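You operate a simulated robot arm through the tools that you are given. There is no shell and no other tool. Be economical: measure what you need, move in short steps, check, and stop when the job is done.

You are at the controls of a simulated two-armed robot. One attempt, no reset.

## Task
Fetch the small white bottle and set it in the pink bowl. Fetch the small purple bottle and stand it on the green mat on the desk. Put the blue brush on the top of the desk. Open the washer door, put the blue cloth in the drum of the washing machine and shut the door again. Stack the starch blue tub from the top of the laundry counter on top of the salts blue tub. Put two of the white treat tubs from the top of the laundry counter on the top of the blue table. Any order will do. Set down upright: small purple bottle.
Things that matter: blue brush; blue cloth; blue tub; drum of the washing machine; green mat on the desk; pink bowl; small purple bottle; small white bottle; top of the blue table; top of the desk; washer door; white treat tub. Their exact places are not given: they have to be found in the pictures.

It is judged by the outcome, as a careful person would: the job done as asked, and still so three seconds after it is handed in. It fails if anything else is knocked over, pushed out of place, dropped, spilled or broken. Flat cloth is picked up by pressing the open fingertips on it (5 to 10 N) and closing them slowly along it; thin cloth reads only 2 to 8 mm in the jaws.

## Robot
Two 7-joint arms with two-finger parallel grippers on one trunk, on a base that drives. Base frame: it is fixed to the floor where the robot stands at the start and does not move with it; the origin is under the middle of the robot, x ahead of it, y to its left, z up. Readings come in m, rad, newtons and seconds.
The left shoulder is at the start at [0.02, 0.113, 1.272], the right one opposite. With the tool pointing down near the work surface each hand reaches from about 0.1 to 0.56 m from the robot's upright axis, wherever it stands, measured 20 degrees to its own side. Places, roughly: blue brush (18x11x4 cm) [-0.6, -0.2, 1.6]; blue cloth (7x10x4 cm) [-0.5, -0.1, 0.9]; blue tub [2, -3.25, 1]; drum of the washing machine (20x27 cm) [1.1, -3.66, 0.52]; green mat on the desk (19x25 cm) [0.38, -2.34, 0.88]; pink bowl (12x12x6 cm) [0.5, 0, 0.8]; small white bottle [0.75, 0, 0.75]; top of the blue table [0.7, -0.2, 0.8]; top of the desk [0.2, -2.3, 0.9]; washer door [1, -3.4, 0.6]; white treat tub [2.25, -3.5, 1]. Payload 1.57 kg a hand.
The tool frame of a hand sits at the grasp point between the pads (the TCP): z along the fingers, y along the line on which they close. The tips reach 0.03 m beyond it. Largest opening 0.08 m; finger width 0.017, thickness 0.012; the body of the gripper, 0.04 by 0.082 m, starts 0.08 m behind the TCP.
Orientation is told as [roll, pitch, yaw] about the base's x, y, z axes, in that order, counted from this pose: with the fingers straight down and closing along the base's y, the tool's x points along the base's -x, its y along +y and its z along -z.

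## Interface
- The arms move only by the tool servo_tool. It takes "left_series", "right_series" or both (then of equal length, played together; a hand with none holds still); each is a list of rows, each a list of 7 numbers: the shift along the base's x, y, z in units of 20 mm (1.0 is 20 mm), then the turn, a rotation vector about the base's x, y, z in units of 6 degrees (1.0 is 6 degrees), then the closure, from 0 (fully open) to 1 (shut). In form: [[x, y, z, rx, ry, rz, hand], ...]. A call has 1 to 20 rows; each row shifts and turns the commanded pose from where the row before left it. A call with a number of a shift or a turn outside -1 to 1 is refused whole. Rows are played at 5 a second. More than 0.05 m and 0.15 rad between two rows, or a gripper value outside its range, and nothing of the call is played. A pose out of reach is approached as far as the arm can. The call stops where the force on the tool passes 40 N (or 10 N more than at its start, if that is more) or the arm is blocked; 0.2 s more then pass. The fingers move at their own pace (about 0.045 m/s each) and stop on an object; they squeeze with about 23 N. The grip force told is the motor's: it shows also when the fingers shut on nothing. Time passes only in rows, and 0.2 s behind the last, so rows that do not move let the fingers close. The reply holds the time, the measured pose of the TCP, the force on the tool along the base axes, the opening and the grip force, in the units named above and with some noise, with the torque about the TCP (base axes, N m) and any sound that the robot's microphone picked up.
- Cameras (640 x 400 px; columns grow to the right, rows downward): "scene" is now at [0.0188, 0.0554, 1.3519]; the picture's right is [0.99, -0.17, 0.00], its down [-0.16, -0.92, -0.36] and it looks along [0.06, 0.36, -0.93] (base axes); focal length 214 px, centre (320, 200). "left" rides on the left gripper at [0.072, 0.007, -0.122] in its tool frame; the picture's right is [-0.09, 1.00, 0.00], its down [-0.84, -0.08, -0.54] and it looks along [-0.54, -0.05, 0.84] (tool axes); focal length 238 px, centre (320, 200). "right" rides on the right gripper at [0.072, -0.007, -0.122] in its tool frame; the picture's right is [0.09, 1.00, 0.00], its down [-0.84, 0.08, -0.54] and it looks along [-0.54, 0.05, 0.84] (tool axes); focal length 238 px, centre (320, 200).
- snapshot(camera): a new picture of that camera. It takes no simulated time.
- slide_trunk(by): slides the trunk up (or, below 0, down) by that many m; the arms and the scene camera ride with it, the base frame stays. It gives what a move gives, with no picture.
- roll_base(legs): drives the robot by 1 to 6 legs, each [ahead, left, turn to the left] in m, m and rad, along the robot's own axes; the way and the turn of a leg run together, so that a leg with both is an arc; at most 1.5 m and 3.142 rad a leg. The arms and the cameras ride along, it lands a little off, and it stops where it bumps. It gives what a move gives.
- turn_head(pan, tilt): turns the head with the scene camera to pan (to the left, within 1.396 rad either way) and tilt (down, from -0.506 to 1.204), counted from straight ahead of the robot. It gives what a move gives.
- measure_at(camera, pixels): for up to 12 pixels [column, row] of the newest picture of that camera ("zoom" is the newest enlarged one), the place [x, y, z] in the base frame of the surface seen there, good to about 0.002 m. It takes no simulated time.
- inspect(camera, box): a new picture of the part [left, top, right, bottom] of that camera's present view, enlarged. It takes no simulated time.
- finish_job(): hands the job in; it is judged then, once.

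Work in short steps. Measure before you move; look again where a grasp or a placing could have gone wrong, and mend it. You have 322 turns and 196 pictures in all, those below and enlarged ones among them. Open the grippers and draw the arms clear of the work before you hand the job in, unless the task says otherwise.

The tools are called after "Request:" by a JSON object that holds its "fn" and its "kwargs". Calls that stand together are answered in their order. servo_tool: Moves the arms, as the interface text tells. Its arguments: {"type":"object","properties":{"left_series":{"type":"array","items":{"type":"array","items":{"type":"number"}}},"right_series":{"type":"array","items":{"type":"array","items":{"type":"number"}}}},"required":[]} The other tools are called the same way: slide_trunk (by) slides the trunk up or down; roll_base (legs) drives the base; turn_head (pan, tilt) turns the head that bears the scene camera; snapshot (camera) takes a picture; measure_at (camera, pixels) gives the place of the surface under pixels of a picture; inspect (camera, box) takes an enlarged picture of a part of a camera's view; finish_job () hands the job in.

At the start:

```text
t: 0.0
left_tool_pos: [0.461, -0.0116, 1.1504]
left_orientation: [0.0, 0.0, 0.002]
left_contact_force: [0.0, 0.2, -0.4]
left_moment: [0.03, 0.01, -0.02]
left_gripper_width: 0.0801
left_finger_force: 0.1
right_tool_pos: [0.2922, -0.3576, 1.0003]
right_orientation: [-0.002, -0.001, 0.001]
right_contact_force: [0.2, -0.7, -0.4]
right_moment: [0.03, -0.02, 0.01]
right_gripper_width: 0.0803
right_finger_force: 0.1
trunk travel left (down, up): [-0.325, 0.245]
robot x, y, heading: [0.0002, -0.0013, -0.003]
head pan, tilt: [1.4, 1.201]
```

scene: 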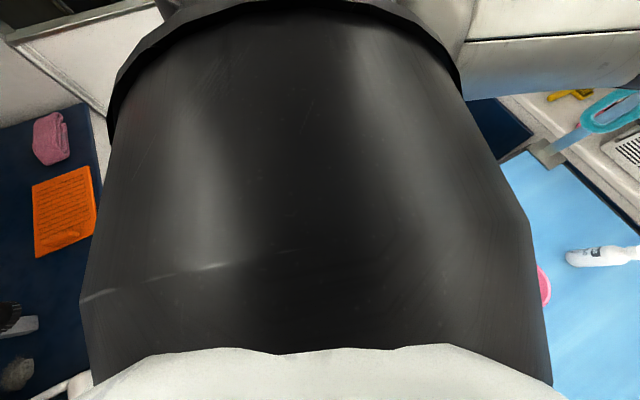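
right: 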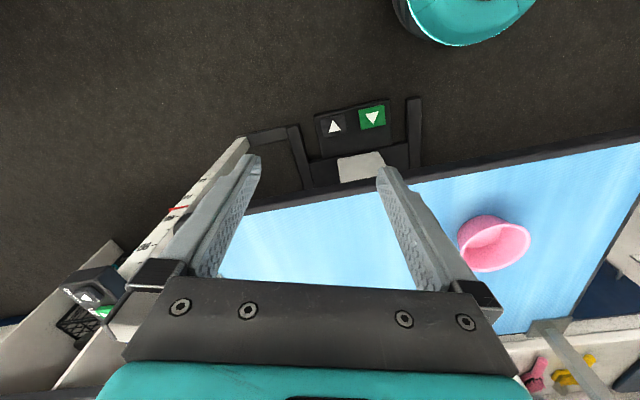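
left: 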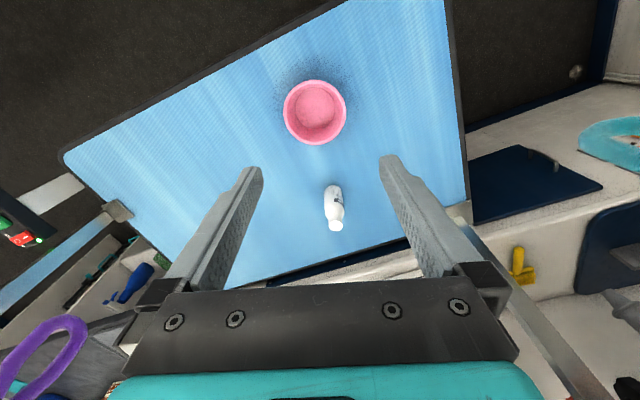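

The left camera shows the pink bowl (315,110) and white bottle lying/standing at (334,208) on the blue table. I turn the head ahead to see the scene.

Request:
{"fn": "turn_head", "kwargs": {"pan": 0, "tilt": 0.7}}

Request:
{"fn": "measure_at", "kwargs": {"camera": "left", "pixels": [[315, 115], [315, 82], [345, 115], [286, 112], [334, 188], [334, 205], [336, 225], [320, 165], [80, 160], [440, 20], [450, 195], [200, 260]]}}

Request:
{"fn": "snapshot", "kwargs": {"camera": "scene"}}

```text
t: 1.5
left_tool_pos: [0.4621, -0.0106, 1.1497]
left_orientation: [-0.001, -0.001, 0.002]
left_contact_force: [-0.8, 0.1, 0.7]
left_moment: [-0.02, 0.0, 0.02]
left_gripper_width: 0.0798
left_finger_force: 0.0
right_tool_pos: [0.2921, -0.3575, 1.001]
right_orientation: [-0.001, 0.001, 0.002]
right_contact_force: [0.9, 0.3, 0.6]
right_moment: [0.0, -0.01, 0.0]
right_gripper_width: 0.0797
right_finger_force: 0.0
trunk travel left (down, up): [-0.325, 0.245]
robot x, y, heading: [-0.0001, 0.0011, -0.001]
head pan, tilt: [0.0, 0.7]
```

```text
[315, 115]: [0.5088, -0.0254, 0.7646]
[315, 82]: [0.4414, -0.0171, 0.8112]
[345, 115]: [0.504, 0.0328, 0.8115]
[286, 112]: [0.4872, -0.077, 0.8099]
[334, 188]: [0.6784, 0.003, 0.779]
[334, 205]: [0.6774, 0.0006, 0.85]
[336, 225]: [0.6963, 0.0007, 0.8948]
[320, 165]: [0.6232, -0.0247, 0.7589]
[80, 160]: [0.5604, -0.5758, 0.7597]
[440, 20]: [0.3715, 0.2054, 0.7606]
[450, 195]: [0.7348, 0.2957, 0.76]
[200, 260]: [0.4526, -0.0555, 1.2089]
```

```text
192 pictures are left
```

scene: 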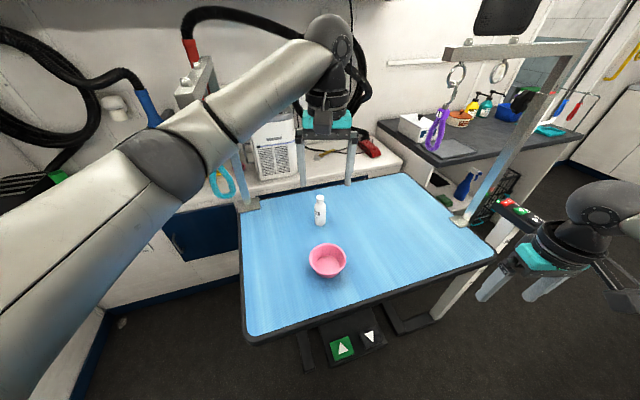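

The bottle is upright near (320,210) and bowl at (327,260). I zoom in on them and measure the table's near edge.

Request:
{"fn": "inspect", "kwargs": {"camera": "scene", "box": [240, 150, 400, 350]}}

Request:
{"fn": "measure_at", "kwargs": {"camera": "scene", "pixels": [[250, 335], [370, 300], [490, 258], [330, 345], [400, 180], [245, 200], [320, 198], [320, 222], [313, 215], [326, 215], [455, 150], [200, 380]]}}

```text
2.00 times, centred on (320, 250) of scene
```

zoom: 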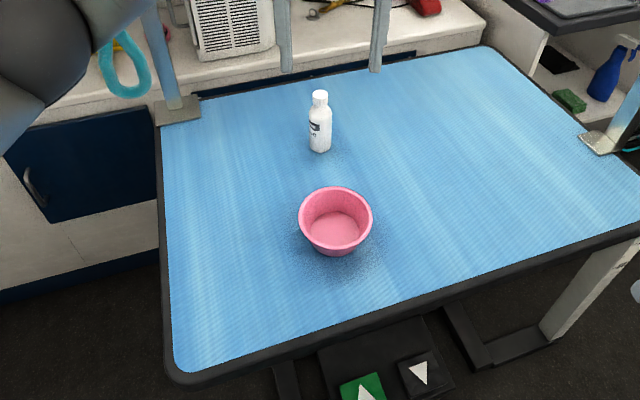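

```text
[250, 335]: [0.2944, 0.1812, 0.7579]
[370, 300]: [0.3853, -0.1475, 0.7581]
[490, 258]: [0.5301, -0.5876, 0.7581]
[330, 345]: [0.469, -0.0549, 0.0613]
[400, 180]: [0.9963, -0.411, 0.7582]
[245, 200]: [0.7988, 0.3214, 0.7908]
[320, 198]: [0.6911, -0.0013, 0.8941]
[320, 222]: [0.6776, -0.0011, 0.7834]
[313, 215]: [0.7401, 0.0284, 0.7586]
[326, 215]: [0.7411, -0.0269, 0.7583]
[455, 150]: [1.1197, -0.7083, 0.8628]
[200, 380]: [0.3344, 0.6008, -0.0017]
```

The bottle stands at about (0.70, 0.0), beyond easy reach. I look straight down to see how much room the base has in front of the table.

Request:
{"fn": "turn_head", "kwargs": {"pan": 0, "tilt": 1.2}}

Request:
{"fn": "snapshot", "kwargs": {"camera": "scene"}}

```text
t: 2.5
left_tool_pos: [0.4625, -0.012, 1.1503]
left_orientation: [-0.001, 0.001, 0.003]
left_contact_force: [0.0, -0.2, -0.5]
left_moment: [0.0, 0.01, 0.01]
left_gripper_width: 0.0798
left_finger_force: 0.0
right_tool_pos: [0.2922, -0.3584, 0.9997]
right_orientation: [-0.001, 0.0, 0.0]
right_contact_force: [0.3, 0.2, 0.4]
right_moment: [-0.01, 0.0, 0.04]
right_gripper_width: 0.08
right_finger_force: 0.1
trunk travel left (down, up): [-0.325, 0.245]
robot x, y, heading: [0.001, 0.0002, -0.004]
head pan, tilt: [0.0, 1.201]
```

```text
190 pictures are left
```

scene: 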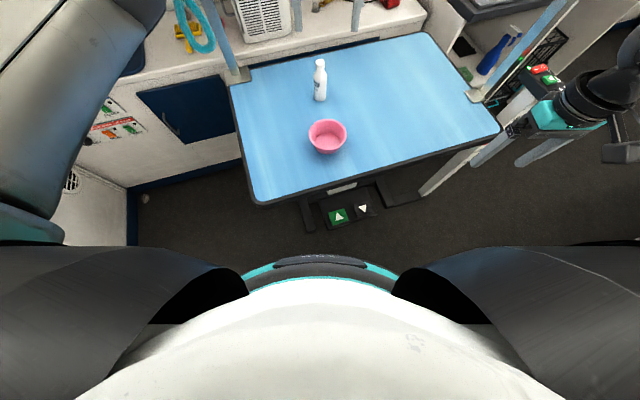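

The base rim shows at (320,265). I measure it against the table edge.

Request:
{"fn": "measure_at", "kwargs": {"camera": "scene", "pixels": [[320, 262], [320, 256], [320, 278], [250, 280], [390, 280], [320, 190], [265, 202], [340, 215], [320, 60], [320, 100], [142, 200]]}}

```text
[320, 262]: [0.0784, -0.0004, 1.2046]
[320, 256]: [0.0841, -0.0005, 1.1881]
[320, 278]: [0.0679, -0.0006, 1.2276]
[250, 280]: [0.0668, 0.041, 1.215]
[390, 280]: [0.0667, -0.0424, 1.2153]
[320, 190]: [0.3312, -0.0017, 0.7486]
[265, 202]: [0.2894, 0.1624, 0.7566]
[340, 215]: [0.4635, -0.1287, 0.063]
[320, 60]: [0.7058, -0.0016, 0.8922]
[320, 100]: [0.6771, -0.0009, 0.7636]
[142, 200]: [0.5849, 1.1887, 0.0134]
```

The right wrist camera saw a teal round thing at its top (460,20), probably the base; I measure it.

Request:
{"fn": "measure_at", "kwargs": {"camera": "right", "pixels": [[410, 20], [430, 38], [455, 45], [490, 42], [520, 15], [470, 10]]}}

```text
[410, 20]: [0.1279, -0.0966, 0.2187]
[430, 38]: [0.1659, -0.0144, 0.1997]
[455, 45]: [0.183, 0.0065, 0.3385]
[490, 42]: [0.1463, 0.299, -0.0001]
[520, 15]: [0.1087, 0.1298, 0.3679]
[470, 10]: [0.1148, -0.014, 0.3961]
```

The base is about 0.2 m in radius and low, so it fits beneath the table edge at x≈0.33; driving 0.15 m ahead is safe.

Request:
{"fn": "roll_base", "kwargs": {"legs": [[0.15, 0, 0]]}}

Request:
{"fn": "turn_head", "kwargs": {"pan": 0, "tilt": 0.9}}

Request:
{"fn": "snapshot", "kwargs": {"camera": "left"}}

```text
t: 3.6
left_tool_pos: [0.5246, -0.0125, 1.1497]
left_orientation: [0.004, 0.003, 0.003]
left_contact_force: [-0.6, -0.1, 0.3]
left_moment: [0.01, 0.02, 0.01]
left_gripper_width: 0.0796
left_finger_force: 0.0
right_tool_pos: [0.3589, -0.3604, 1.0028]
right_orientation: [0.0, -0.013, 0.004]
right_contact_force: [-0.2, 1.0, -0.1]
right_moment: [0.0, 0.03, 0.0]
right_gripper_width: 0.0801
right_finger_force: 0.1
trunk travel left (down, up): [-0.325, 0.245]
robot x, y, heading: [0.0823, -0.0005, 0.007]
head pan, tilt: [0.0, 1.201]
stopped in leg 1: the robot was blocked; the commanded pose is now the measured one
```

```text
t: 4.4
left_tool_pos: [0.5242, -0.0132, 1.1486]
left_orientation: [0.004, 0.005, 0.004]
left_contact_force: [0.2, -0.8, 0.3]
left_moment: [0.02, -0.04, 0.01]
left_gripper_width: 0.0799
left_finger_force: 0.1
right_tool_pos: [0.3582, -0.3602, 1.0041]
right_orientation: [0.0, -0.014, 0.001]
right_contact_force: [-0.5, -1.4, 0.6]
right_moment: [0.02, 0.0, 0.02]
right_gripper_width: 0.08
right_finger_force: 0.1
trunk travel left (down, up): [-0.325, 0.245]
robot x, y, heading: [0.0763, -0.0022, 0.003]
head pan, tilt: [0.0, 0.901]
```

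```text
189 pictures are left
```

left: 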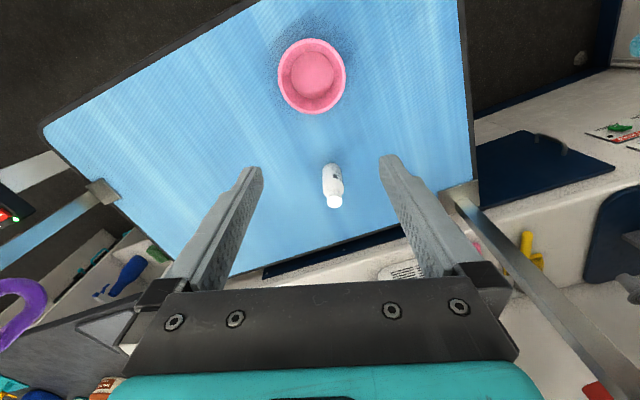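

The base was blocked after 0.08 m, likely on the table's foot. I check that bowl and bottle did not shift.

Request:
{"fn": "measure_at", "kwargs": {"camera": "left", "pixels": [[312, 40], [312, 112], [280, 75], [345, 75], [312, 75], [333, 170], [334, 185], [335, 202], [450, 100]]}}

Request:
{"fn": "snapshot", "kwargs": {"camera": "scene"}}

```text
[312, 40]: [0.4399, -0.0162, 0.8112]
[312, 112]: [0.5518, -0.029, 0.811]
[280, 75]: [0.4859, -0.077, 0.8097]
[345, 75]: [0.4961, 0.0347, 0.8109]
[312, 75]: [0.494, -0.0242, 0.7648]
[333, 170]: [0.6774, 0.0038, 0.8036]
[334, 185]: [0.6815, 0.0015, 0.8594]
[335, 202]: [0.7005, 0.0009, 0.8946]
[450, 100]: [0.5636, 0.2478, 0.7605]
```

```text
188 pictures are left
```

scene: 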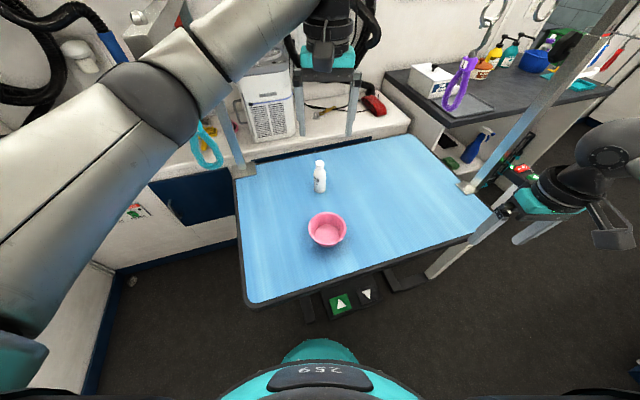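

Nothing shifted; bottle axis is (0.70, 0.001), bowl centre (0.4955, -0.0215). I bring the left hand, tilted 40° forward, to a pre-grasp 0.12 m back along the finger line.

Request:
{"fn": "servo_tool", "kwargs": {"left_series": [[0.41, 0.058, -0.84, 0, -0.556, 0, 0], [0.41, 0.058, -0.84, 0, -0.556, 0, 0], [0.41, 0.058, -0.84, 0, -0.556, 0, 0], [0.41, 0.058, -0.84, 0, -0.556, 0, 0], [0.41, 0.058, -0.84, 0, -0.556, 0, 0], [0.41, 0.058, -0.84, 0, -0.556, 0, 0], [0.41, 0.058, -0.84, 0, -0.556, 0, 0], [0.41, 0.058, -0.84, 0, -0.556, 0, 0], [0.41, 0.058, -0.84, 0, -0.556, 0, 0], [0.41, 0.058, -0.84, 0, -0.556, 0, 0], [0.41, 0.058, -0.84, 0, -0.556, 0, 0], [0.41, 0.058, -0.84, 0, -0.556, 0, 0]]}}

Request:
{"fn": "snapshot", "kwargs": {"camera": "left"}}

```text
t: 7.0
left_tool_pos: [0.6369, 0.0038, 0.9397]
left_orientation: [-0.001, -0.683, 0.003]
left_contact_force: [-1.4, 0.5, -1.1]
left_moment: [0.01, 0.01, 0.02]
left_gripper_width: 0.0801
left_finger_force: 0.0
right_tool_pos: [0.3725, -0.3595, 0.9998]
right_orientation: [-0.004, 0.0, 0.001]
right_contact_force: [0.4, -0.1, -0.9]
right_moment: [0.0, -0.01, -0.02]
right_gripper_width: 0.0802
right_finger_force: 0.1
trunk travel left (down, up): [-0.325, 0.245]
robot x, y, heading: [0.0795, 0.0029, 0.002]
head pan, tilt: [0.0, 0.901]
```

```text
187 pictures are left
```

left: 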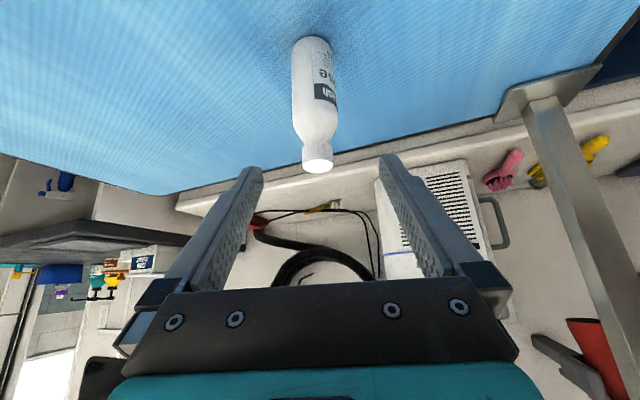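

The bottle stands centered between the fingers. I advance onto it and close.

Request:
{"fn": "servo_tool", "kwargs": {"left_series": [[0.63, -0.03, -0.94, 0, 0, 0, 0], [0.63, -0.03, -0.94, 0, 0, 0, 0], [0.63, -0.03, -0.94, 0, 0, 0, 0], [0.63, -0.03, -0.94, 0, 0, 0, 0], [0.63, -0.03, -0.94, 0, 0, 0, 0], [0, 0, 0, 0, 0, 0, 0], [0, 0, 0, 0, 0, 0, 1], [0, 0, 0, 0, 0, 0, 1], [0, 0, 0, 0, 0, 0, 1], [0, 0, 0, 0, 0, 0, 1], [0, 0, 0, 0, 0, 0, 1]]}}

Request:
{"fn": "snapshot", "kwargs": {"camera": "left"}}

```text
t: 9.4
left_tool_pos: [0.6947, 0.0005, 0.8556]
left_orientation: [-0.001, -0.683, 0.004]
left_contact_force: [0.5, 0.9, 1.0]
left_moment: [0.01, -0.06, 0.01]
left_gripper_width: 0.0422
left_finger_force: 23.3
left hand out of reach, approached as far as the arm can: row 5
right_tool_pos: [0.3718, -0.3587, 0.9998]
right_orientation: [0.0, 0.001, 0.001]
right_contact_force: [0.1, 0.4, 1.0]
right_moment: [0.01, 0.02, -0.01]
right_gripper_width: 0.0799
right_finger_force: 0.0
trunk travel left (down, up): [-0.325, 0.245]
robot x, y, heading: [0.0776, -0.0009, -0.001]
head pan, tilt: [0.0, 0.901]
```

```text
186 pictures are left
```

left: 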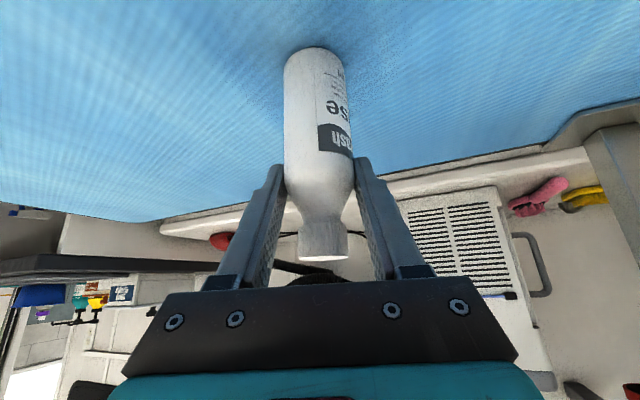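

Bottle held (0.042 m). I lift it 0.09 m and carry it back over the bowl.

Request:
{"fn": "servo_tool", "kwargs": {"left_series": [[0, 0, 0.9, 0, 0, 0, 1], [0, 0, 0.9, 0, 0, 0, 1], [0, 0, 0.9, 0, 0, 0, 1], [0, 0, 0.9, 0, 0, 0, 1], [0, 0, 0.9, 0, 0, 0, 1], [-0.85, -0.09, 0, 0, 0, 0, 1], [-0.85, -0.09, 0, 0, 0, 0, 1], [-0.85, -0.09, 0, 0, 0, 0, 1], [-0.85, -0.09, 0, 0, 0, 0, 1], [-0.85, -0.09, 0, 0, 0, 0, 1], [-0.85, -0.09, 0, 0, 0, 0, 1], [-0.85, -0.09, 0, 0, 0, 0, 1], [-0.85, -0.09, 0, 0, 0, 0, 1], [-0.85, -0.09, 0, 0, 0, 0, 1], [-0.85, -0.09, 0, 0, 0, 0, 1], [-0.85, -0.09, 0, 0, 0, 0, 1], [-0.85, -0.09, 0, 0, 0, 0, 1], [0, 0, 0, 0, 0, 0, 1]]}}

Request:
{"fn": "snapshot", "kwargs": {"camera": "left"}}

Request:
{"fn": "snapshot", "kwargs": {"camera": "scene"}}

```text
t: 12.9
left_tool_pos: [0.5521, 0.0028, 1.009]
left_orientation: [0.066, -0.849, -0.021]
left_contact_force: [0.0, -0.5, -1.6]
left_moment: [0.02, 0.03, 0.01]
left_gripper_width: 0.0423
left_finger_force: 23.0
right_tool_pos: [0.3711, -0.3592, 0.9982]
right_orientation: [-0.001, 0.002, 0.002]
right_contact_force: [-1.2, -0.5, -0.8]
right_moment: [-0.03, 0.01, 0.02]
right_gripper_width: 0.08
right_finger_force: 0.0
trunk travel left (down, up): [-0.325, 0.245]
robot x, y, heading: [0.0797, -0.0026, 0.001]
head pan, tilt: [0.0, 0.901]
stopped in row 17 (left hand): the arm was blocked; the commanded pose is now the measured one
```

```text
185 pictures are left
```

left: 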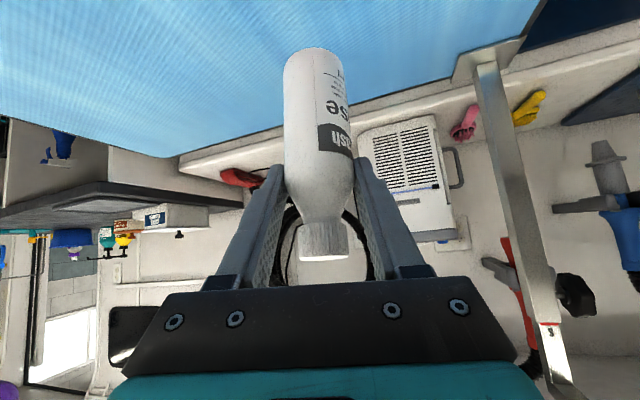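

```text
184 pictures are left
```

scene: 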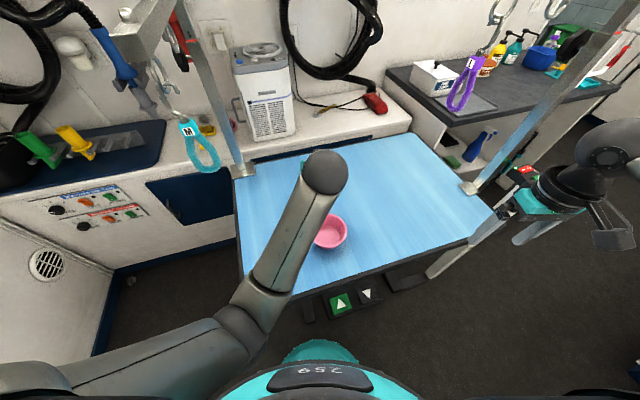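

The tilted hand hits joint limits close to the body, so I will keep the extended pose and back the base instead. First I stretch the arm out again and restore the 0.683 tilt.

Request:
{"fn": "servo_tool", "kwargs": {"left_series": [[0.8, 0, -0.2, -0.08, 0.2, 0, 1], [0.8, 0, -0.2, -0.08, 0.2, 0.05, 1], [0.8, 0, -0.2, -0.08, 0.2, 0.05, 1], [0.8, 0, -0.2, -0.08, 0.2, 0.05, 1], [0.8, 0, -0.2, -0.08, 0.2, 0.05, 1], [0.8, 0, -0.2, -0.08, 0.2, 0, 1], [0.8, 0, -0.2, -0.08, 0.2, 0, 1], [0.8, 0, -0.2, -0.08, 0.2, 0, 1], [0, 0, 0, 0, 0, 0, 1]]}}

Request:
{"fn": "snapshot", "kwargs": {"camera": "scene"}}

```text
t: 14.9
left_tool_pos: [0.6803, 0.008, 0.9775]
left_orientation: [-0.02, -0.682, 0.068]
left_contact_force: [-0.2, -0.7, -2.0]
left_moment: [0.02, -0.02, -0.02]
left_gripper_width: 0.0426
left_finger_force: 23.5
right_tool_pos: [0.3712, -0.3581, 0.9999]
right_orientation: [-0.003, 0.0, 0.002]
right_contact_force: [0.9, -0.4, 0.0]
right_moment: [0.04, -0.02, 0.04]
right_gripper_width: 0.08
right_finger_force: 0.0
trunk travel left (down, up): [-0.325, 0.245]
robot x, y, heading: [0.076, 0.0008, 0.002]
head pan, tilt: [0.0, 0.901]
```

```text
183 pictures are left
```

scene: 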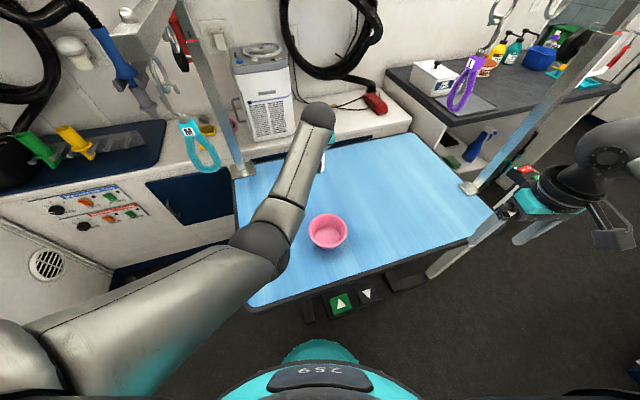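

I correct the small yaw, then back the base 0.19 m so the bowl comes to the hand.

Request:
{"fn": "servo_tool", "kwargs": {"left_series": [[0, 0, 0.2, 0.1, 0, -0.33, 1], [0, 0, 0.2, 0.1, 0, -0.33, 1], [0, 0, 0, 0, 0, 0, 1]]}}

Request:
{"fn": "roll_base", "kwargs": {"legs": [[-0.19, 0, 0]]}}

Request:
{"fn": "snapshot", "kwargs": {"camera": "scene"}}

Request:
{"fn": "snapshot", "kwargs": {"camera": "left"}}

```text
t: 15.7
left_tool_pos: [0.6788, 0.0002, 0.9865]
left_orientation: [0.001, -0.681, -0.023]
left_contact_force: [0.3, -0.2, -1.2]
left_moment: [-0.02, -0.02, 0.01]
left_gripper_width: 0.0427
left_finger_force: 22.8
right_tool_pos: [0.3712, -0.3583, 1.0002]
right_orientation: [-0.001, 0.0, 0.003]
right_contact_force: [0.0, 0.3, -0.2]
right_moment: [-0.02, 0.02, -0.01]
right_gripper_width: 0.0799
right_finger_force: 0.1
trunk travel left (down, up): [-0.325, 0.245]
robot x, y, heading: [0.078, -0.0032, 0.003]
head pan, tilt: [0.0, 0.901]
```

```text
t: 17.3
left_tool_pos: [0.488, -0.0003, 0.9861]
left_orientation: [-0.001, -0.68, -0.024]
left_contact_force: [-0.5, 0.0, -2.2]
left_moment: [0.02, -0.02, 0.0]
left_gripper_width: 0.0427
left_finger_force: 23.1
right_tool_pos: [0.1802, -0.3591, 1.0001]
right_orientation: [-0.002, 0.0, 0.0]
right_contact_force: [0.0, -0.8, 0.4]
right_moment: [-0.01, -0.02, -0.05]
right_gripper_width: 0.0798
right_finger_force: 0.0
trunk travel left (down, up): [-0.325, 0.245]
robot x, y, heading: [-0.1125, -0.0023, -0.0]
head pan, tilt: [0.0, 0.901]
```

```text
182 pictures are left
```

scene: 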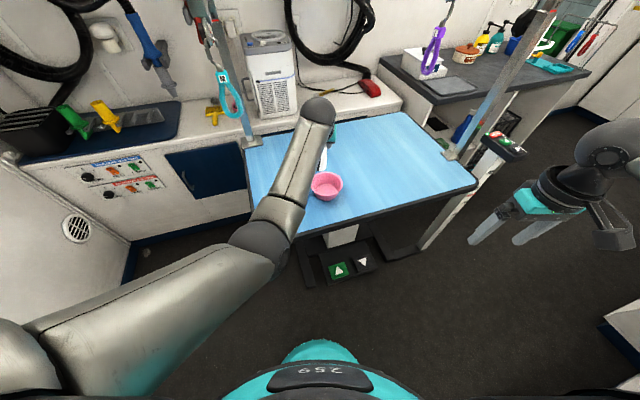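

```text
181 pictures are left
```

left: 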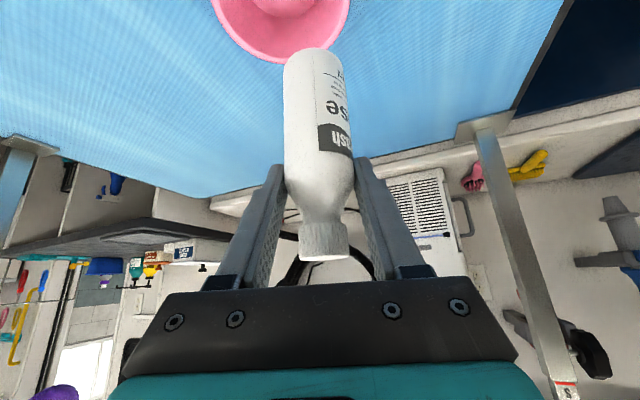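

Bottle bottom is at z≈0.89 and the bowl is 2 cm to the right. I shift over its centre and lower.

Request:
{"fn": "servo_tool", "kwargs": {"left_series": [[0.07, -0.53, 0, 0, 0, 0.12, 1], [0.07, -0.53, 0, 0, 0, 0.12, 1], [0, 0, -0.9, 0, 0, 0, 1], [0, 0, -0.9, 0, 0, 0, 1], [0, 0, 0, 0, 0, 0, 1]]}}

Request:
{"fn": "snapshot", "kwargs": {"camera": "left"}}

```text
t: 18.5
left_tool_pos: [0.4996, -0.0021, 0.953]
left_orientation: [0.028, -0.698, 0.008]
left_contact_force: [0.4, -0.4, -2.1]
left_moment: [-0.01, -0.01, -0.01]
left_gripper_width: 0.0428
left_finger_force: 23.3
right_tool_pos: [0.1824, -0.3588, 0.9995]
right_orientation: [-0.003, -0.001, 0.0]
right_contact_force: [0.2, 1.0, -0.3]
right_moment: [-0.03, 0.01, 0.02]
right_gripper_width: 0.0801
right_finger_force: 0.1
trunk travel left (down, up): [-0.325, 0.245]
robot x, y, heading: [-0.1091, -0.0029, 0.001]
head pan, tilt: [0.0, 0.901]
```

```text
180 pictures are left
```

left: 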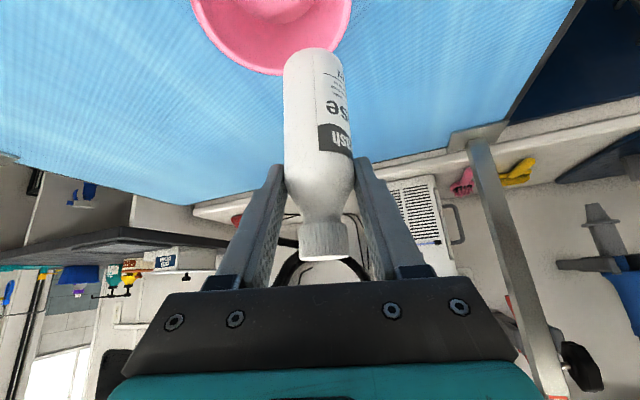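

The arm did not follow in y (joint limit), so I use the base sideways and the trunk downward to place it.

Request:
{"fn": "roll_base", "kwargs": {"legs": [[-0.008, -0.019, 0]]}}

Request:
{"fn": "slide_trunk", "kwargs": {"by": -0.04}}

Request:
{"fn": "snapshot", "kwargs": {"camera": "left"}}

```text
t: 19.3
left_tool_pos: [0.4915, -0.0204, 0.9526]
left_orientation: [0.03, -0.695, 0.004]
left_contact_force: [-1.2, -0.3, -0.5]
left_moment: [-0.02, 0.03, 0.0]
left_gripper_width: 0.0422
left_finger_force: 23.0
right_tool_pos: [0.1721, -0.3791, 1.0]
right_orientation: [0.0, -0.001, -0.001]
right_contact_force: [0.9, -0.7, -0.3]
right_moment: [0.04, -0.05, -0.03]
right_gripper_width: 0.0797
right_finger_force: 0.0
trunk travel left (down, up): [-0.325, 0.245]
robot x, y, heading: [-0.1213, -0.0179, 0.0]
head pan, tilt: [0.0, 0.901]
```

```text
t: 20.1
left_tool_pos: [0.4914, -0.0164, 0.9133]
left_orientation: [0.034, -0.696, 0.007]
left_contact_force: [-0.4, -0.1, -1.2]
left_moment: [0.01, 0.03, 0.03]
left_gripper_width: 0.0424
left_finger_force: 22.9
right_tool_pos: [0.1727, -0.3777, 0.9601]
right_orientation: [-0.002, 0.002, 0.0]
right_contact_force: [-0.1, -0.2, -0.1]
right_moment: [0.0, -0.01, -0.01]
right_gripper_width: 0.08
right_finger_force: 0.0
trunk travel left (down, up): [-0.285, 0.285]
robot x, y, heading: [-0.1196, -0.0202, -0.002]
head pan, tilt: [0.0, 0.901]
```

```text
179 pictures are left
```

left: 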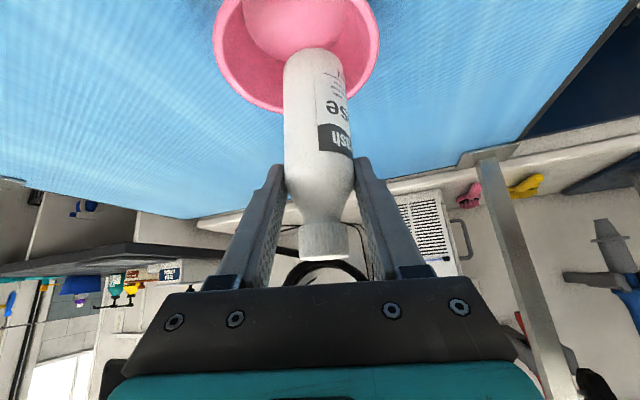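

The bottle is ~7 mm left of the bowl's centre; I nudge the base right and lower further.

Request:
{"fn": "roll_base", "kwargs": {"legs": [[0, -0.007, 0]]}}

Request:
{"fn": "slide_trunk", "kwargs": {"by": -0.04}}

Request:
{"fn": "snapshot", "kwargs": {"camera": "left"}}

Request:
{"fn": "inspect", "kwargs": {"camera": "scene", "box": [280, 100, 400, 220]}}

```text
t: 20.9
left_tool_pos: [0.4922, -0.0241, 0.9128]
left_orientation: [0.034, -0.694, 0.005]
left_contact_force: [0.2, -0.2, -0.7]
left_moment: [0.02, 0.01, 0.02]
left_gripper_width: 0.0425
left_finger_force: 22.8
right_tool_pos: [0.1728, -0.3846, 0.9603]
right_orientation: [0.0, 0.001, 0.0]
right_contact_force: [0.8, -0.3, -0.3]
right_moment: [-0.02, 0.02, -0.02]
right_gripper_width: 0.0802
right_finger_force: 0.0
trunk travel left (down, up): [-0.285, 0.285]
robot x, y, heading: [-0.1174, -0.0294, 0.003]
head pan, tilt: [0.0, 0.901]
```

```text
t: 21.7
left_tool_pos: [0.4921, -0.0233, 0.872]
left_orientation: [0.036, -0.696, 0.004]
left_contact_force: [-0.1, -0.6, -1.4]
left_moment: [0.0, -0.04, 0.0]
left_gripper_width: 0.0425
left_finger_force: 23.2
right_tool_pos: [0.173, -0.3852, 0.9202]
right_orientation: [-0.002, 0.001, 0.0]
right_contact_force: [-0.1, 0.5, -0.2]
right_moment: [-0.01, -0.01, 0.0]
right_gripper_width: 0.08
right_finger_force: 0.0
trunk travel left (down, up): [-0.245, 0.325]
robot x, y, heading: [-0.1211, -0.0256, -0.003]
head pan, tilt: [0.0, 0.901]
```

```text
178 pictures are left
```

left: 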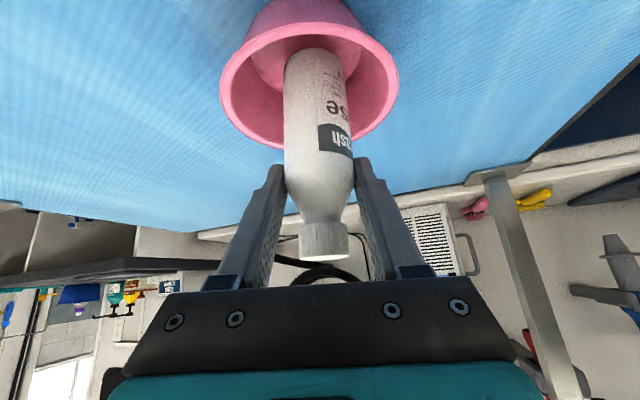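

```text
3.33 times, centred on (340, 160) of scene
```

zoom: 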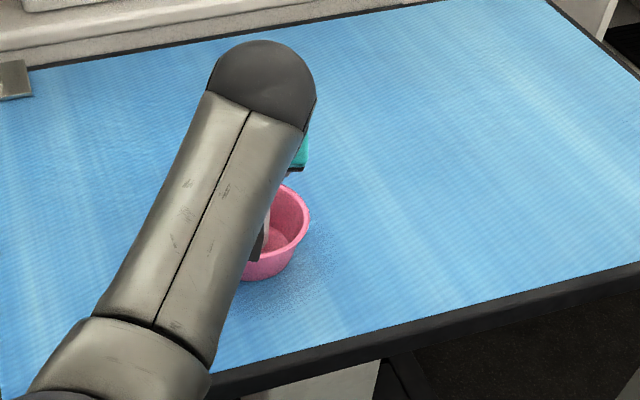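

The bottle is inside the bowl, ~1 cm above its floor. Lower in small steps watching force.

Request:
{"fn": "slide_trunk", "kwargs": {"by": -0.007}}

Request:
{"fn": "slide_trunk", "kwargs": {"by": -0.004}}

```text
t: 22.2
left_tool_pos: [0.4925, -0.0227, 0.8652]
left_orientation: [0.034, -0.695, 0.003]
left_contact_force: [0.2, 0.3, -2.8]
left_moment: [-0.01, -0.02, -0.02]
left_gripper_width: 0.0425
left_finger_force: 22.8
right_tool_pos: [0.1725, -0.3858, 0.913]
right_orientation: [-0.002, 0.002, 0.0]
right_contact_force: [0.9, 0.0, -0.6]
right_moment: [-0.02, -0.01, 0.0]
right_gripper_width: 0.0797
right_finger_force: 0.0
trunk travel left (down, up): [-0.238, 0.332]
robot x, y, heading: [-0.1197, -0.0282, -0.002]
head pan, tilt: [0.0, 0.901]
```

```text
t: 22.8
left_tool_pos: [0.4918, -0.0234, 0.8623]
left_orientation: [0.035, -0.694, 0.006]
left_contact_force: [0.0, -0.2, -1.9]
left_moment: [0.02, 0.04, 0.0]
left_gripper_width: 0.0426
left_finger_force: 23.0
right_tool_pos: [0.1728, -0.3852, 0.9092]
right_orientation: [0.0, 0.003, 0.001]
right_contact_force: [-0.3, 0.7, -0.4]
right_moment: [0.01, 0.01, 0.02]
right_gripper_width: 0.0799
right_finger_force: 0.0
trunk travel left (down, up): [-0.234, 0.336]
robot x, y, heading: [-0.1181, -0.0269, -0.004]
head pan, tilt: [0.0, 0.901]
```

Nearly touching; one more small step.

Request:
{"fn": "slide_trunk", "kwargs": {"by": -0.003}}

Request:
{"fn": "slide_trunk", "kwargs": {"by": -0.002}}

```text
t: 23.3
left_tool_pos: [0.4914, -0.024, 0.8598]
left_orientation: [0.035, -0.698, 0.006]
left_contact_force: [-1.3, 2.1, 4.8]
left_moment: [-0.02, 0.14, 0.01]
left_gripper_width: 0.0423
left_finger_force: 22.8
right_tool_pos: [0.172, -0.3844, 0.9072]
right_orientation: [-0.002, 0.002, -0.001]
right_contact_force: [0.5, 0.7, -0.1]
right_moment: [0.03, 0.04, -0.01]
right_gripper_width: 0.0802
right_finger_force: 0.0
trunk travel left (down, up): [-0.231, 0.339]
robot x, y, heading: [-0.1184, -0.0238, 0.0]
head pan, tilt: [0.0, 0.901]
```

```text
t: 23.8
left_tool_pos: [0.4911, -0.0232, 0.8606]
left_orientation: [0.034, -0.702, 0.006]
left_contact_force: [-3.1, 2.6, 15.5]
left_moment: [-0.02, 0.31, -0.09]
left_gripper_width: 0.0424
left_finger_force: 23.2
right_tool_pos: [0.1714, -0.3846, 0.904]
right_orientation: [-0.003, -0.001, 0.001]
right_contact_force: [-1.0, 0.1, 0.2]
right_moment: [0.03, 0.03, -0.03]
right_gripper_width: 0.08
right_finger_force: 0.0
trunk travel left (down, up): [-0.229, 0.341]
robot x, y, heading: [-0.1157, -0.026, 0.005]
head pan, tilt: [0.0, 0.901]
```

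The bottle rests on the bowl floor. I relieve 2 mm, open the fingers slowly and go up.

Request:
{"fn": "slide_trunk", "kwargs": {"by": 0.002}}

Request:
{"fn": "servo_tool", "kwargs": {"left_series": [[0, 0, 0, 0, 0, 0, 0.35], [0, 0, 0, 0, 0, 0, 0.2], [0, 0, 0, 0, 0, 0, 0.05], [0, 0, 0, 0, 0, 0, 0]]}}

Request:
{"fn": "snapshot", "kwargs": {"camera": "left"}}

```text
t: 24.3
left_tool_pos: [0.4926, -0.0236, 0.8606]
left_orientation: [0.034, -0.699, 0.005]
left_contact_force: [2.7, 1.5, 8.8]
left_moment: [0.0, -0.24, 0.03]
left_gripper_width: 0.0424
left_finger_force: 22.7
right_tool_pos: [0.1717, -0.3855, 0.9059]
right_orientation: [-0.001, -0.002, 0.0]
right_contact_force: [-0.1, -0.5, -0.2]
right_moment: [-0.04, -0.02, 0.02]
right_gripper_width: 0.0798
right_finger_force: 0.0
trunk travel left (down, up): [-0.231, 0.339]
robot x, y, heading: [-0.1187, -0.0282, -0.002]
head pan, tilt: [0.0, 0.901]
```

```text
t: 25.3
left_tool_pos: [0.492, -0.0233, 0.8568]
left_orientation: [0.036, -0.692, 0.005]
left_contact_force: [-0.6, 0.4, -0.5]
left_moment: [0.01, 0.01, -0.03]
left_gripper_width: 0.0801
left_finger_force: 0.1
right_tool_pos: [0.1717, -0.3852, 0.9064]
right_orientation: [-0.002, -0.001, -0.002]
right_contact_force: [0.1, -0.3, 0.2]
right_moment: [0.0, 0.01, 0.04]
right_gripper_width: 0.08
right_finger_force: 0.0
trunk travel left (down, up): [-0.231, 0.339]
robot x, y, heading: [-0.1176, -0.0268, -0.001]
head pan, tilt: [0.0, 0.901]
```

```text
176 pictures are left
```

left: 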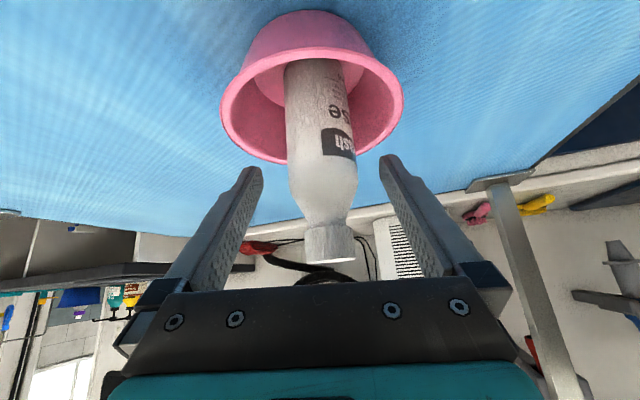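

The bottle stands in the bowl. I raise the trunk 0.15 m to leave, and back off the table.

Request:
{"fn": "slide_trunk", "kwargs": {"by": 0.15}}

Request:
{"fn": "turn_head", "kwargs": {"pan": -1.39, "tilt": 0.3}}

Request:
{"fn": "snapshot", "kwargs": {"camera": "scene"}}

Request:
{"fn": "snapshot", "kwargs": {"camera": "left"}}

```text
t: 27.1
left_tool_pos: [0.4924, -0.0244, 1.0075]
left_orientation: [0.034, -0.694, 0.004]
left_contact_force: [-0.1, 0.6, 1.3]
left_moment: [0.0, 0.04, -0.01]
left_gripper_width: 0.0801
left_finger_force: 0.1
right_tool_pos: [0.173, -0.3849, 1.0571]
right_orientation: [-0.003, 0.002, -0.001]
right_contact_force: [0.4, -0.8, 1.2]
right_moment: [0.01, 0.0, -0.01]
right_gripper_width: 0.08
right_finger_force: 0.1
trunk travel left (down, up): [-0.381, 0.189]
robot x, y, heading: [-0.1171, -0.0289, 0.0]
head pan, tilt: [0.0, 0.901]
```

```text
t: 28.6
left_tool_pos: [0.492, -0.0236, 1.0082]
left_orientation: [0.034, -0.694, 0.006]
left_contact_force: [0.0, 0.2, 0.0]
left_moment: [0.02, 0.0, -0.01]
left_gripper_width: 0.08
left_finger_force: 0.0
right_tool_pos: [0.1731, -0.3841, 1.0554]
right_orientation: [-0.002, 0.0, 0.0]
right_contact_force: [-0.1, -0.7, 0.3]
right_moment: [-0.02, -0.02, 0.02]
right_gripper_width: 0.0802
right_finger_force: 0.1
trunk travel left (down, up): [-0.381, 0.189]
robot x, y, heading: [-0.1143, -0.0294, -0.002]
head pan, tilt: [-1.389, 0.3]
```

```text
175 pictures are left
```

scene: 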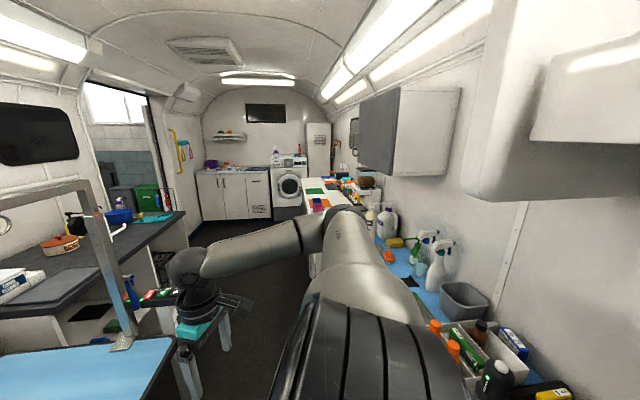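

```text
174 pictures are left
```

left: 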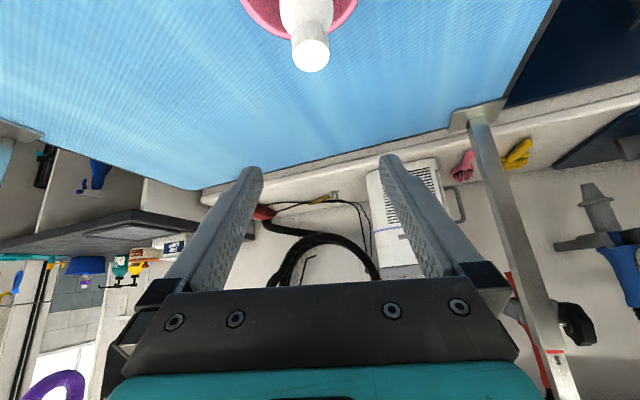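

Bottle stays in the bowl. I retract and untilt the left arm before turning the base.

Request:
{"fn": "servo_tool", "kwargs": {"left_series": [[-0.4, 0, 0.4, -0.04, 0.83, 0, 0], [-0.4, 0, 0.4, -0.04, 0.83, 0, 0], [-0.4, 0, 0.4, -0.04, 0.83, 0, 0], [-0.4, 0, 0.4, -0.04, 0.83, 0, 0], [-0.4, 0, 0.4, -0.04, 0.83, 0, 0], [-0.4, 0, 0.4, -0.04, 0.83, 0, 0], [-0.4, 0, 0.4, -0.04, 0.83, 0, 0], [-0.4, 0, 0.4, -0.04, 0.83, 0, 0], [-0.7, 0.6, 0, 0, 0, 0, 0], [-0.7, 0.6, 0, 0, 0, 0, 0], [-0.7, 0.6, 0, 0, 0, 0, 0], [-0.7, 0.6, 0, 0, 0, 0, 0], [-0.7, 0.6, 0, 0, 0, 0, 0], [-0.7, 0.6, 0, 0, 0, 0, 0], [-0.7, 0.6, 0, 0, 0, 0, 0], [-0.7, 0.6, 0, 0, 0, 0, 0]]}}

Request:
{"fn": "turn_head", "kwargs": {"pan": 1.39, "tilt": 0.3}}

Request:
{"fn": "snapshot", "kwargs": {"camera": "scene"}}

```text
t: 32.2
left_tool_pos: [0.3856, 0.0979, 1.0718]
left_orientation: [0.028, -0.072, 0.053]
left_contact_force: [1.0, 0.2, -0.4]
left_moment: [-0.02, 0.0, -0.04]
left_gripper_width: 0.08
left_finger_force: 0.1
left hand out of reach, approached as far as the arm can: row 12, 13, 14, 15, 16
right_tool_pos: [0.1724, -0.3843, 1.0553]
right_orientation: [-0.003, 0.002, -0.002]
right_contact_force: [0.0, 0.7, -1.2]
right_moment: [0.01, -0.03, -0.01]
right_gripper_width: 0.0799
right_finger_force: 0.0
trunk travel left (down, up): [-0.381, 0.189]
robot x, y, heading: [-0.1197, -0.0246, -0.001]
head pan, tilt: [-1.389, 0.3]
stopped in row 16 (left hand): the arm was blocked; the commanded pose is now the measured one
```

```text
t: 34.7
left_tool_pos: [0.3855, 0.0963, 1.0696]
left_orientation: [0.024, -0.073, 0.053]
left_contact_force: [-0.3, 1.0, -0.2]
left_moment: [0.01, -0.01, 0.02]
left_gripper_width: 0.0799
left_finger_force: 0.0
right_tool_pos: [0.1727, -0.3841, 1.0561]
right_orientation: [-0.003, 0.001, 0.001]
right_contact_force: [-0.2, 0.7, -0.3]
right_moment: [-0.01, 0.01, 0.01]
right_gripper_width: 0.0799
right_finger_force: 0.0
trunk travel left (down, up): [-0.381, 0.189]
robot x, y, heading: [-0.1165, -0.0281, -0.0]
head pan, tilt: [1.389, 0.3]
```

```text
173 pictures are left
```

scene: 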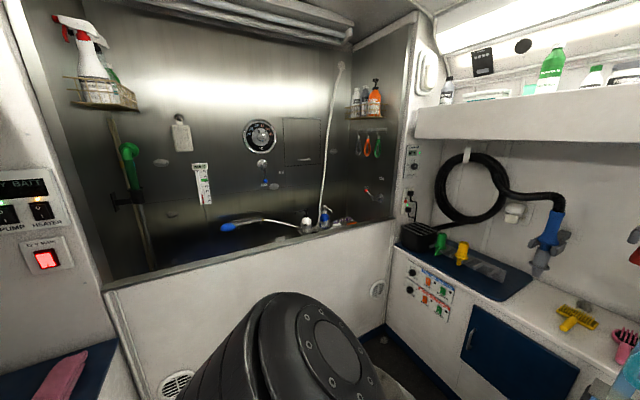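

The left arm stopped at a limit. I look at its shape from the head.

Request:
{"fn": "turn_head", "kwargs": {"pan": 0.5, "tilt": 0.9}}

Request:
{"fn": "snapshot", "kwargs": {"camera": "scene"}}

```text
t: 35.9
left_tool_pos: [0.3844, 0.0977, 1.0689]
left_orientation: [0.028, -0.072, 0.053]
left_contact_force: [1.2, 0.6, 0.2]
left_moment: [0.0, 0.0, 0.03]
left_gripper_width: 0.08
left_finger_force: 0.0
right_tool_pos: [0.1722, -0.3849, 1.0564]
right_orientation: [-0.001, 0.002, -0.001]
right_contact_force: [0.2, 1.0, 0.6]
right_moment: [0.03, 0.01, 0.0]
right_gripper_width: 0.0802
right_finger_force: 0.0
trunk travel left (down, up): [-0.381, 0.189]
robot x, y, heading: [-0.1199, -0.0267, -0.0]
head pan, tilt: [0.499, 0.901]
```

```text
172 pictures are left
```

scene: 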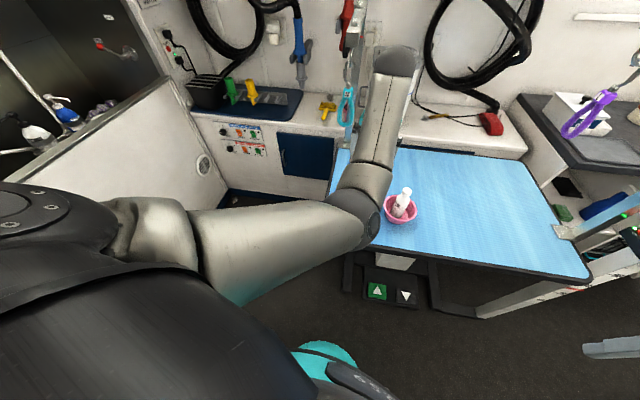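

I try freeing the arm by going left and up first, correcting orientation, then back.

Request:
{"fn": "servo_tool", "kwargs": {"left_series": [[0, 0.8, 0.5, -0.1, 0.1, -0.1, 0], [0, 0.8, 0.5, -0.1, 0.1, -0.1, 0], [0, 0.8, 0.5, 0, 0.1, -0.1, 0], [0, 0.8, 0.5, 0, 0.1, -0.1, 0], [0, 0.8, 0.5, 0, 0.1, -0.1, 0], [0, 0.8, 0.5, 0, 0.1, 0, 0], [-0.5, 0.8, 0, 0, 0.1, 0, 0], [-0.5, 0.8, 0, 0, 0, 0, 0], [-0.7, 0.5, 0, 0, 0, 0, 0], [-0.7, 0.5, 0, 0, 0, 0, 0]]}}

Request:
{"fn": "snapshot", "kwargs": {"camera": "scene"}}

```text
t: 38.0
left_tool_pos: [0.3347, 0.2408, 1.1254]
left_orientation: [-0.001, 0.006, -0.005]
left_contact_force: [0.4, -0.1, 0.0]
left_moment: [0.01, -0.04, 0.04]
left_gripper_width: 0.08
left_finger_force: 0.0
left hand out of reach, approached as far as the arm can: row 3
right_tool_pos: [0.1733, -0.3841, 1.0563]
right_orientation: [-0.001, 0.001, 0.0]
right_contact_force: [-0.8, -0.4, 0.7]
right_moment: [0.0, -0.01, -0.01]
right_gripper_width: 0.0801
right_finger_force: 0.1
trunk travel left (down, up): [-0.381, 0.189]
robot x, y, heading: [-0.1193, -0.0271, -0.002]
head pan, tilt: [0.499, 0.901]
```

```text
171 pictures are left
```

scene: 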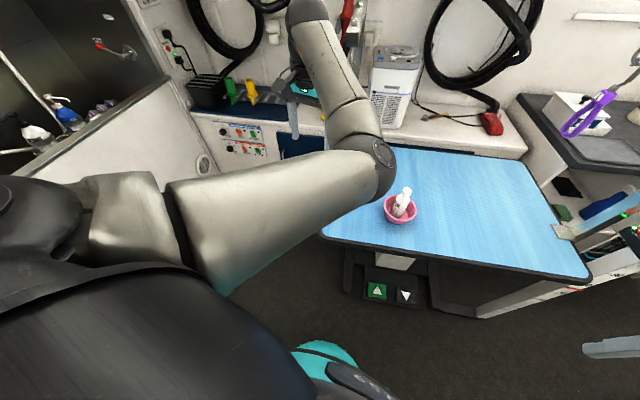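

The arm now follows. I draw it further back and left.

Request:
{"fn": "servo_tool", "kwargs": {"left_series": [[-0.8, 0.4, 0, 0, 0, 0, 0], [-0.8, 0.4, 0, 0, 0, 0, 0], [-0.8, 0.4, 0, 0, 0, 0, 0], [-0.8, 0.4, 0, 0, 0, 0, 0], [-0.8, 0.4, 0, 0, 0, 0, 0], [-0.8, 0.4, 0, 0, 0, 0, 0], [-0.8, 0.4, 0, 0, 0, 0, 0], [-0.8, 0.4, 0, 0, 0, 0, 0], [-0.8, 0, 0, 0, 0, 0, 0], [-0.8, 0, 0, 0, 0, 0, 0]]}}

Request:
{"fn": "snapshot", "kwargs": {"camera": "scene"}}

```text
t: 40.2
left_tool_pos: [0.1796, 0.3067, 1.1268]
left_orientation: [0.001, 0.007, -0.007]
left_contact_force: [0.2, 0.2, -0.2]
left_moment: [-0.02, 0.0, 0.02]
left_gripper_width: 0.08
left_finger_force: 0.1
left hand out of reach, approached as far as the arm can: row 3
right_tool_pos: [0.173, -0.3842, 1.0555]
right_orientation: [-0.002, 0.001, 0.001]
right_contact_force: [-0.2, 0.1, -0.6]
right_moment: [-0.01, 0.0, 0.02]
right_gripper_width: 0.0801
right_finger_force: 0.0
trunk travel left (down, up): [-0.381, 0.189]
robot x, y, heading: [-0.1165, -0.0261, -0.003]
head pan, tilt: [0.499, 0.901]
```

```text
170 pictures are left
```

scene: 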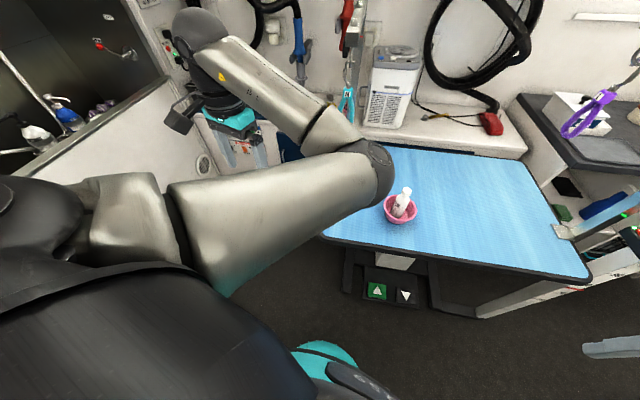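

Now the arms are tucked. I turn the base right by 90° (arms sweep above the table edge only) and look toward the rear counter.

Request:
{"fn": "roll_base", "kwargs": {"legs": [[0, 0, -1.571]]}}

Request:
{"fn": "turn_head", "kwargs": {"pan": -1.39, "tilt": 0.3}}

Request:
{"fn": "snapshot", "kwargs": {"camera": "scene"}}

```text
t: 44.4
left_tool_pos: [0.2254, -0.3131, 1.1265]
left_orientation: [-0.001, 0.006, -1.539]
left_contact_force: [0.2, -0.3, 0.0]
left_moment: [-0.01, 0.01, 0.01]
left_gripper_width: 0.0802
left_finger_force: 0.1
right_tool_pos: [-0.4657, -0.3308, 1.0562]
right_orientation: [-0.001, 0.002, -1.535]
right_contact_force: [0.8, -0.4, 0.2]
right_moment: [-0.02, -0.01, 0.0]
right_gripper_width: 0.0799
right_finger_force: 0.0
trunk travel left (down, up): [-0.381, 0.189]
robot x, y, heading: [-0.1182, -0.0267, -1.534]
head pan, tilt: [0.499, 0.901]
```

```text
t: 46.2
left_tool_pos: [0.224, -0.3141, 1.1275]
left_orientation: [0.0, 0.007, -1.539]
left_contact_force: [0.6, 0.5, -0.1]
left_moment: [0.02, -0.02, 0.02]
left_gripper_width: 0.08
left_finger_force: 0.1
right_tool_pos: [-0.4669, -0.3318, 1.0568]
right_orientation: [-0.002, 0.001, -1.533]
right_contact_force: [-0.1, 0.0, -0.2]
right_moment: [0.01, 0.0, -0.02]
right_gripper_width: 0.08
right_finger_force: 0.1
trunk travel left (down, up): [-0.381, 0.189]
robot x, y, heading: [-0.1189, -0.0262, -1.535]
head pan, tilt: [-1.389, 0.3]
```

```text
169 pictures are left
```

scene: 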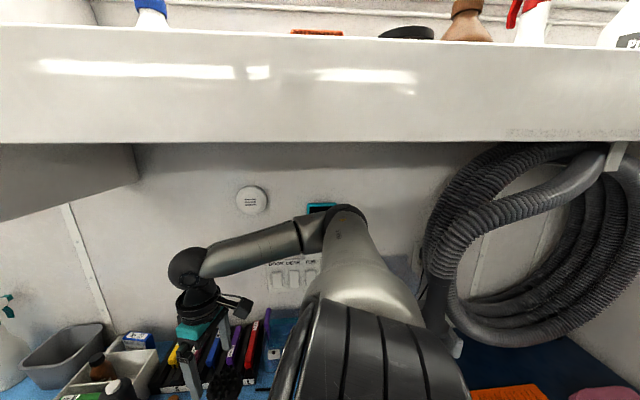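

The high shelf holds objects (orange at (315,30), black at (405,30)). I measure shelf edges and what I can see.

Request:
{"fn": "measure_at", "kwargs": {"camera": "scene", "pixels": [[200, 28], [200, 140], [500, 42], [500, 142], [315, 32], [405, 32], [60, 150], [130, 165], [345, 215], [510, 390], [230, 385], [600, 390]]}}

Request:
{"fn": "snapshot", "kwargs": {"camera": "right"}}

```text
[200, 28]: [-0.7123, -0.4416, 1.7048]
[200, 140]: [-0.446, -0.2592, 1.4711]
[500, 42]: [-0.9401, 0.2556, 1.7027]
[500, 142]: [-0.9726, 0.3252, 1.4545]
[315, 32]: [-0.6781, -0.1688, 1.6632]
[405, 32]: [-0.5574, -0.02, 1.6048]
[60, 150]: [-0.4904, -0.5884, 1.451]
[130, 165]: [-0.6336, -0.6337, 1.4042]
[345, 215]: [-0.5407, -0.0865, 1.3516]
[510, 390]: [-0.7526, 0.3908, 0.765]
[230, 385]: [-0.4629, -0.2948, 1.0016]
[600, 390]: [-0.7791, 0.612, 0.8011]
```

```text
168 pictures are left
```

right: 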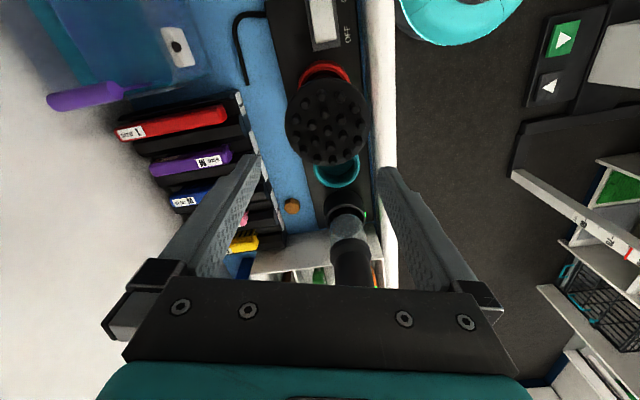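

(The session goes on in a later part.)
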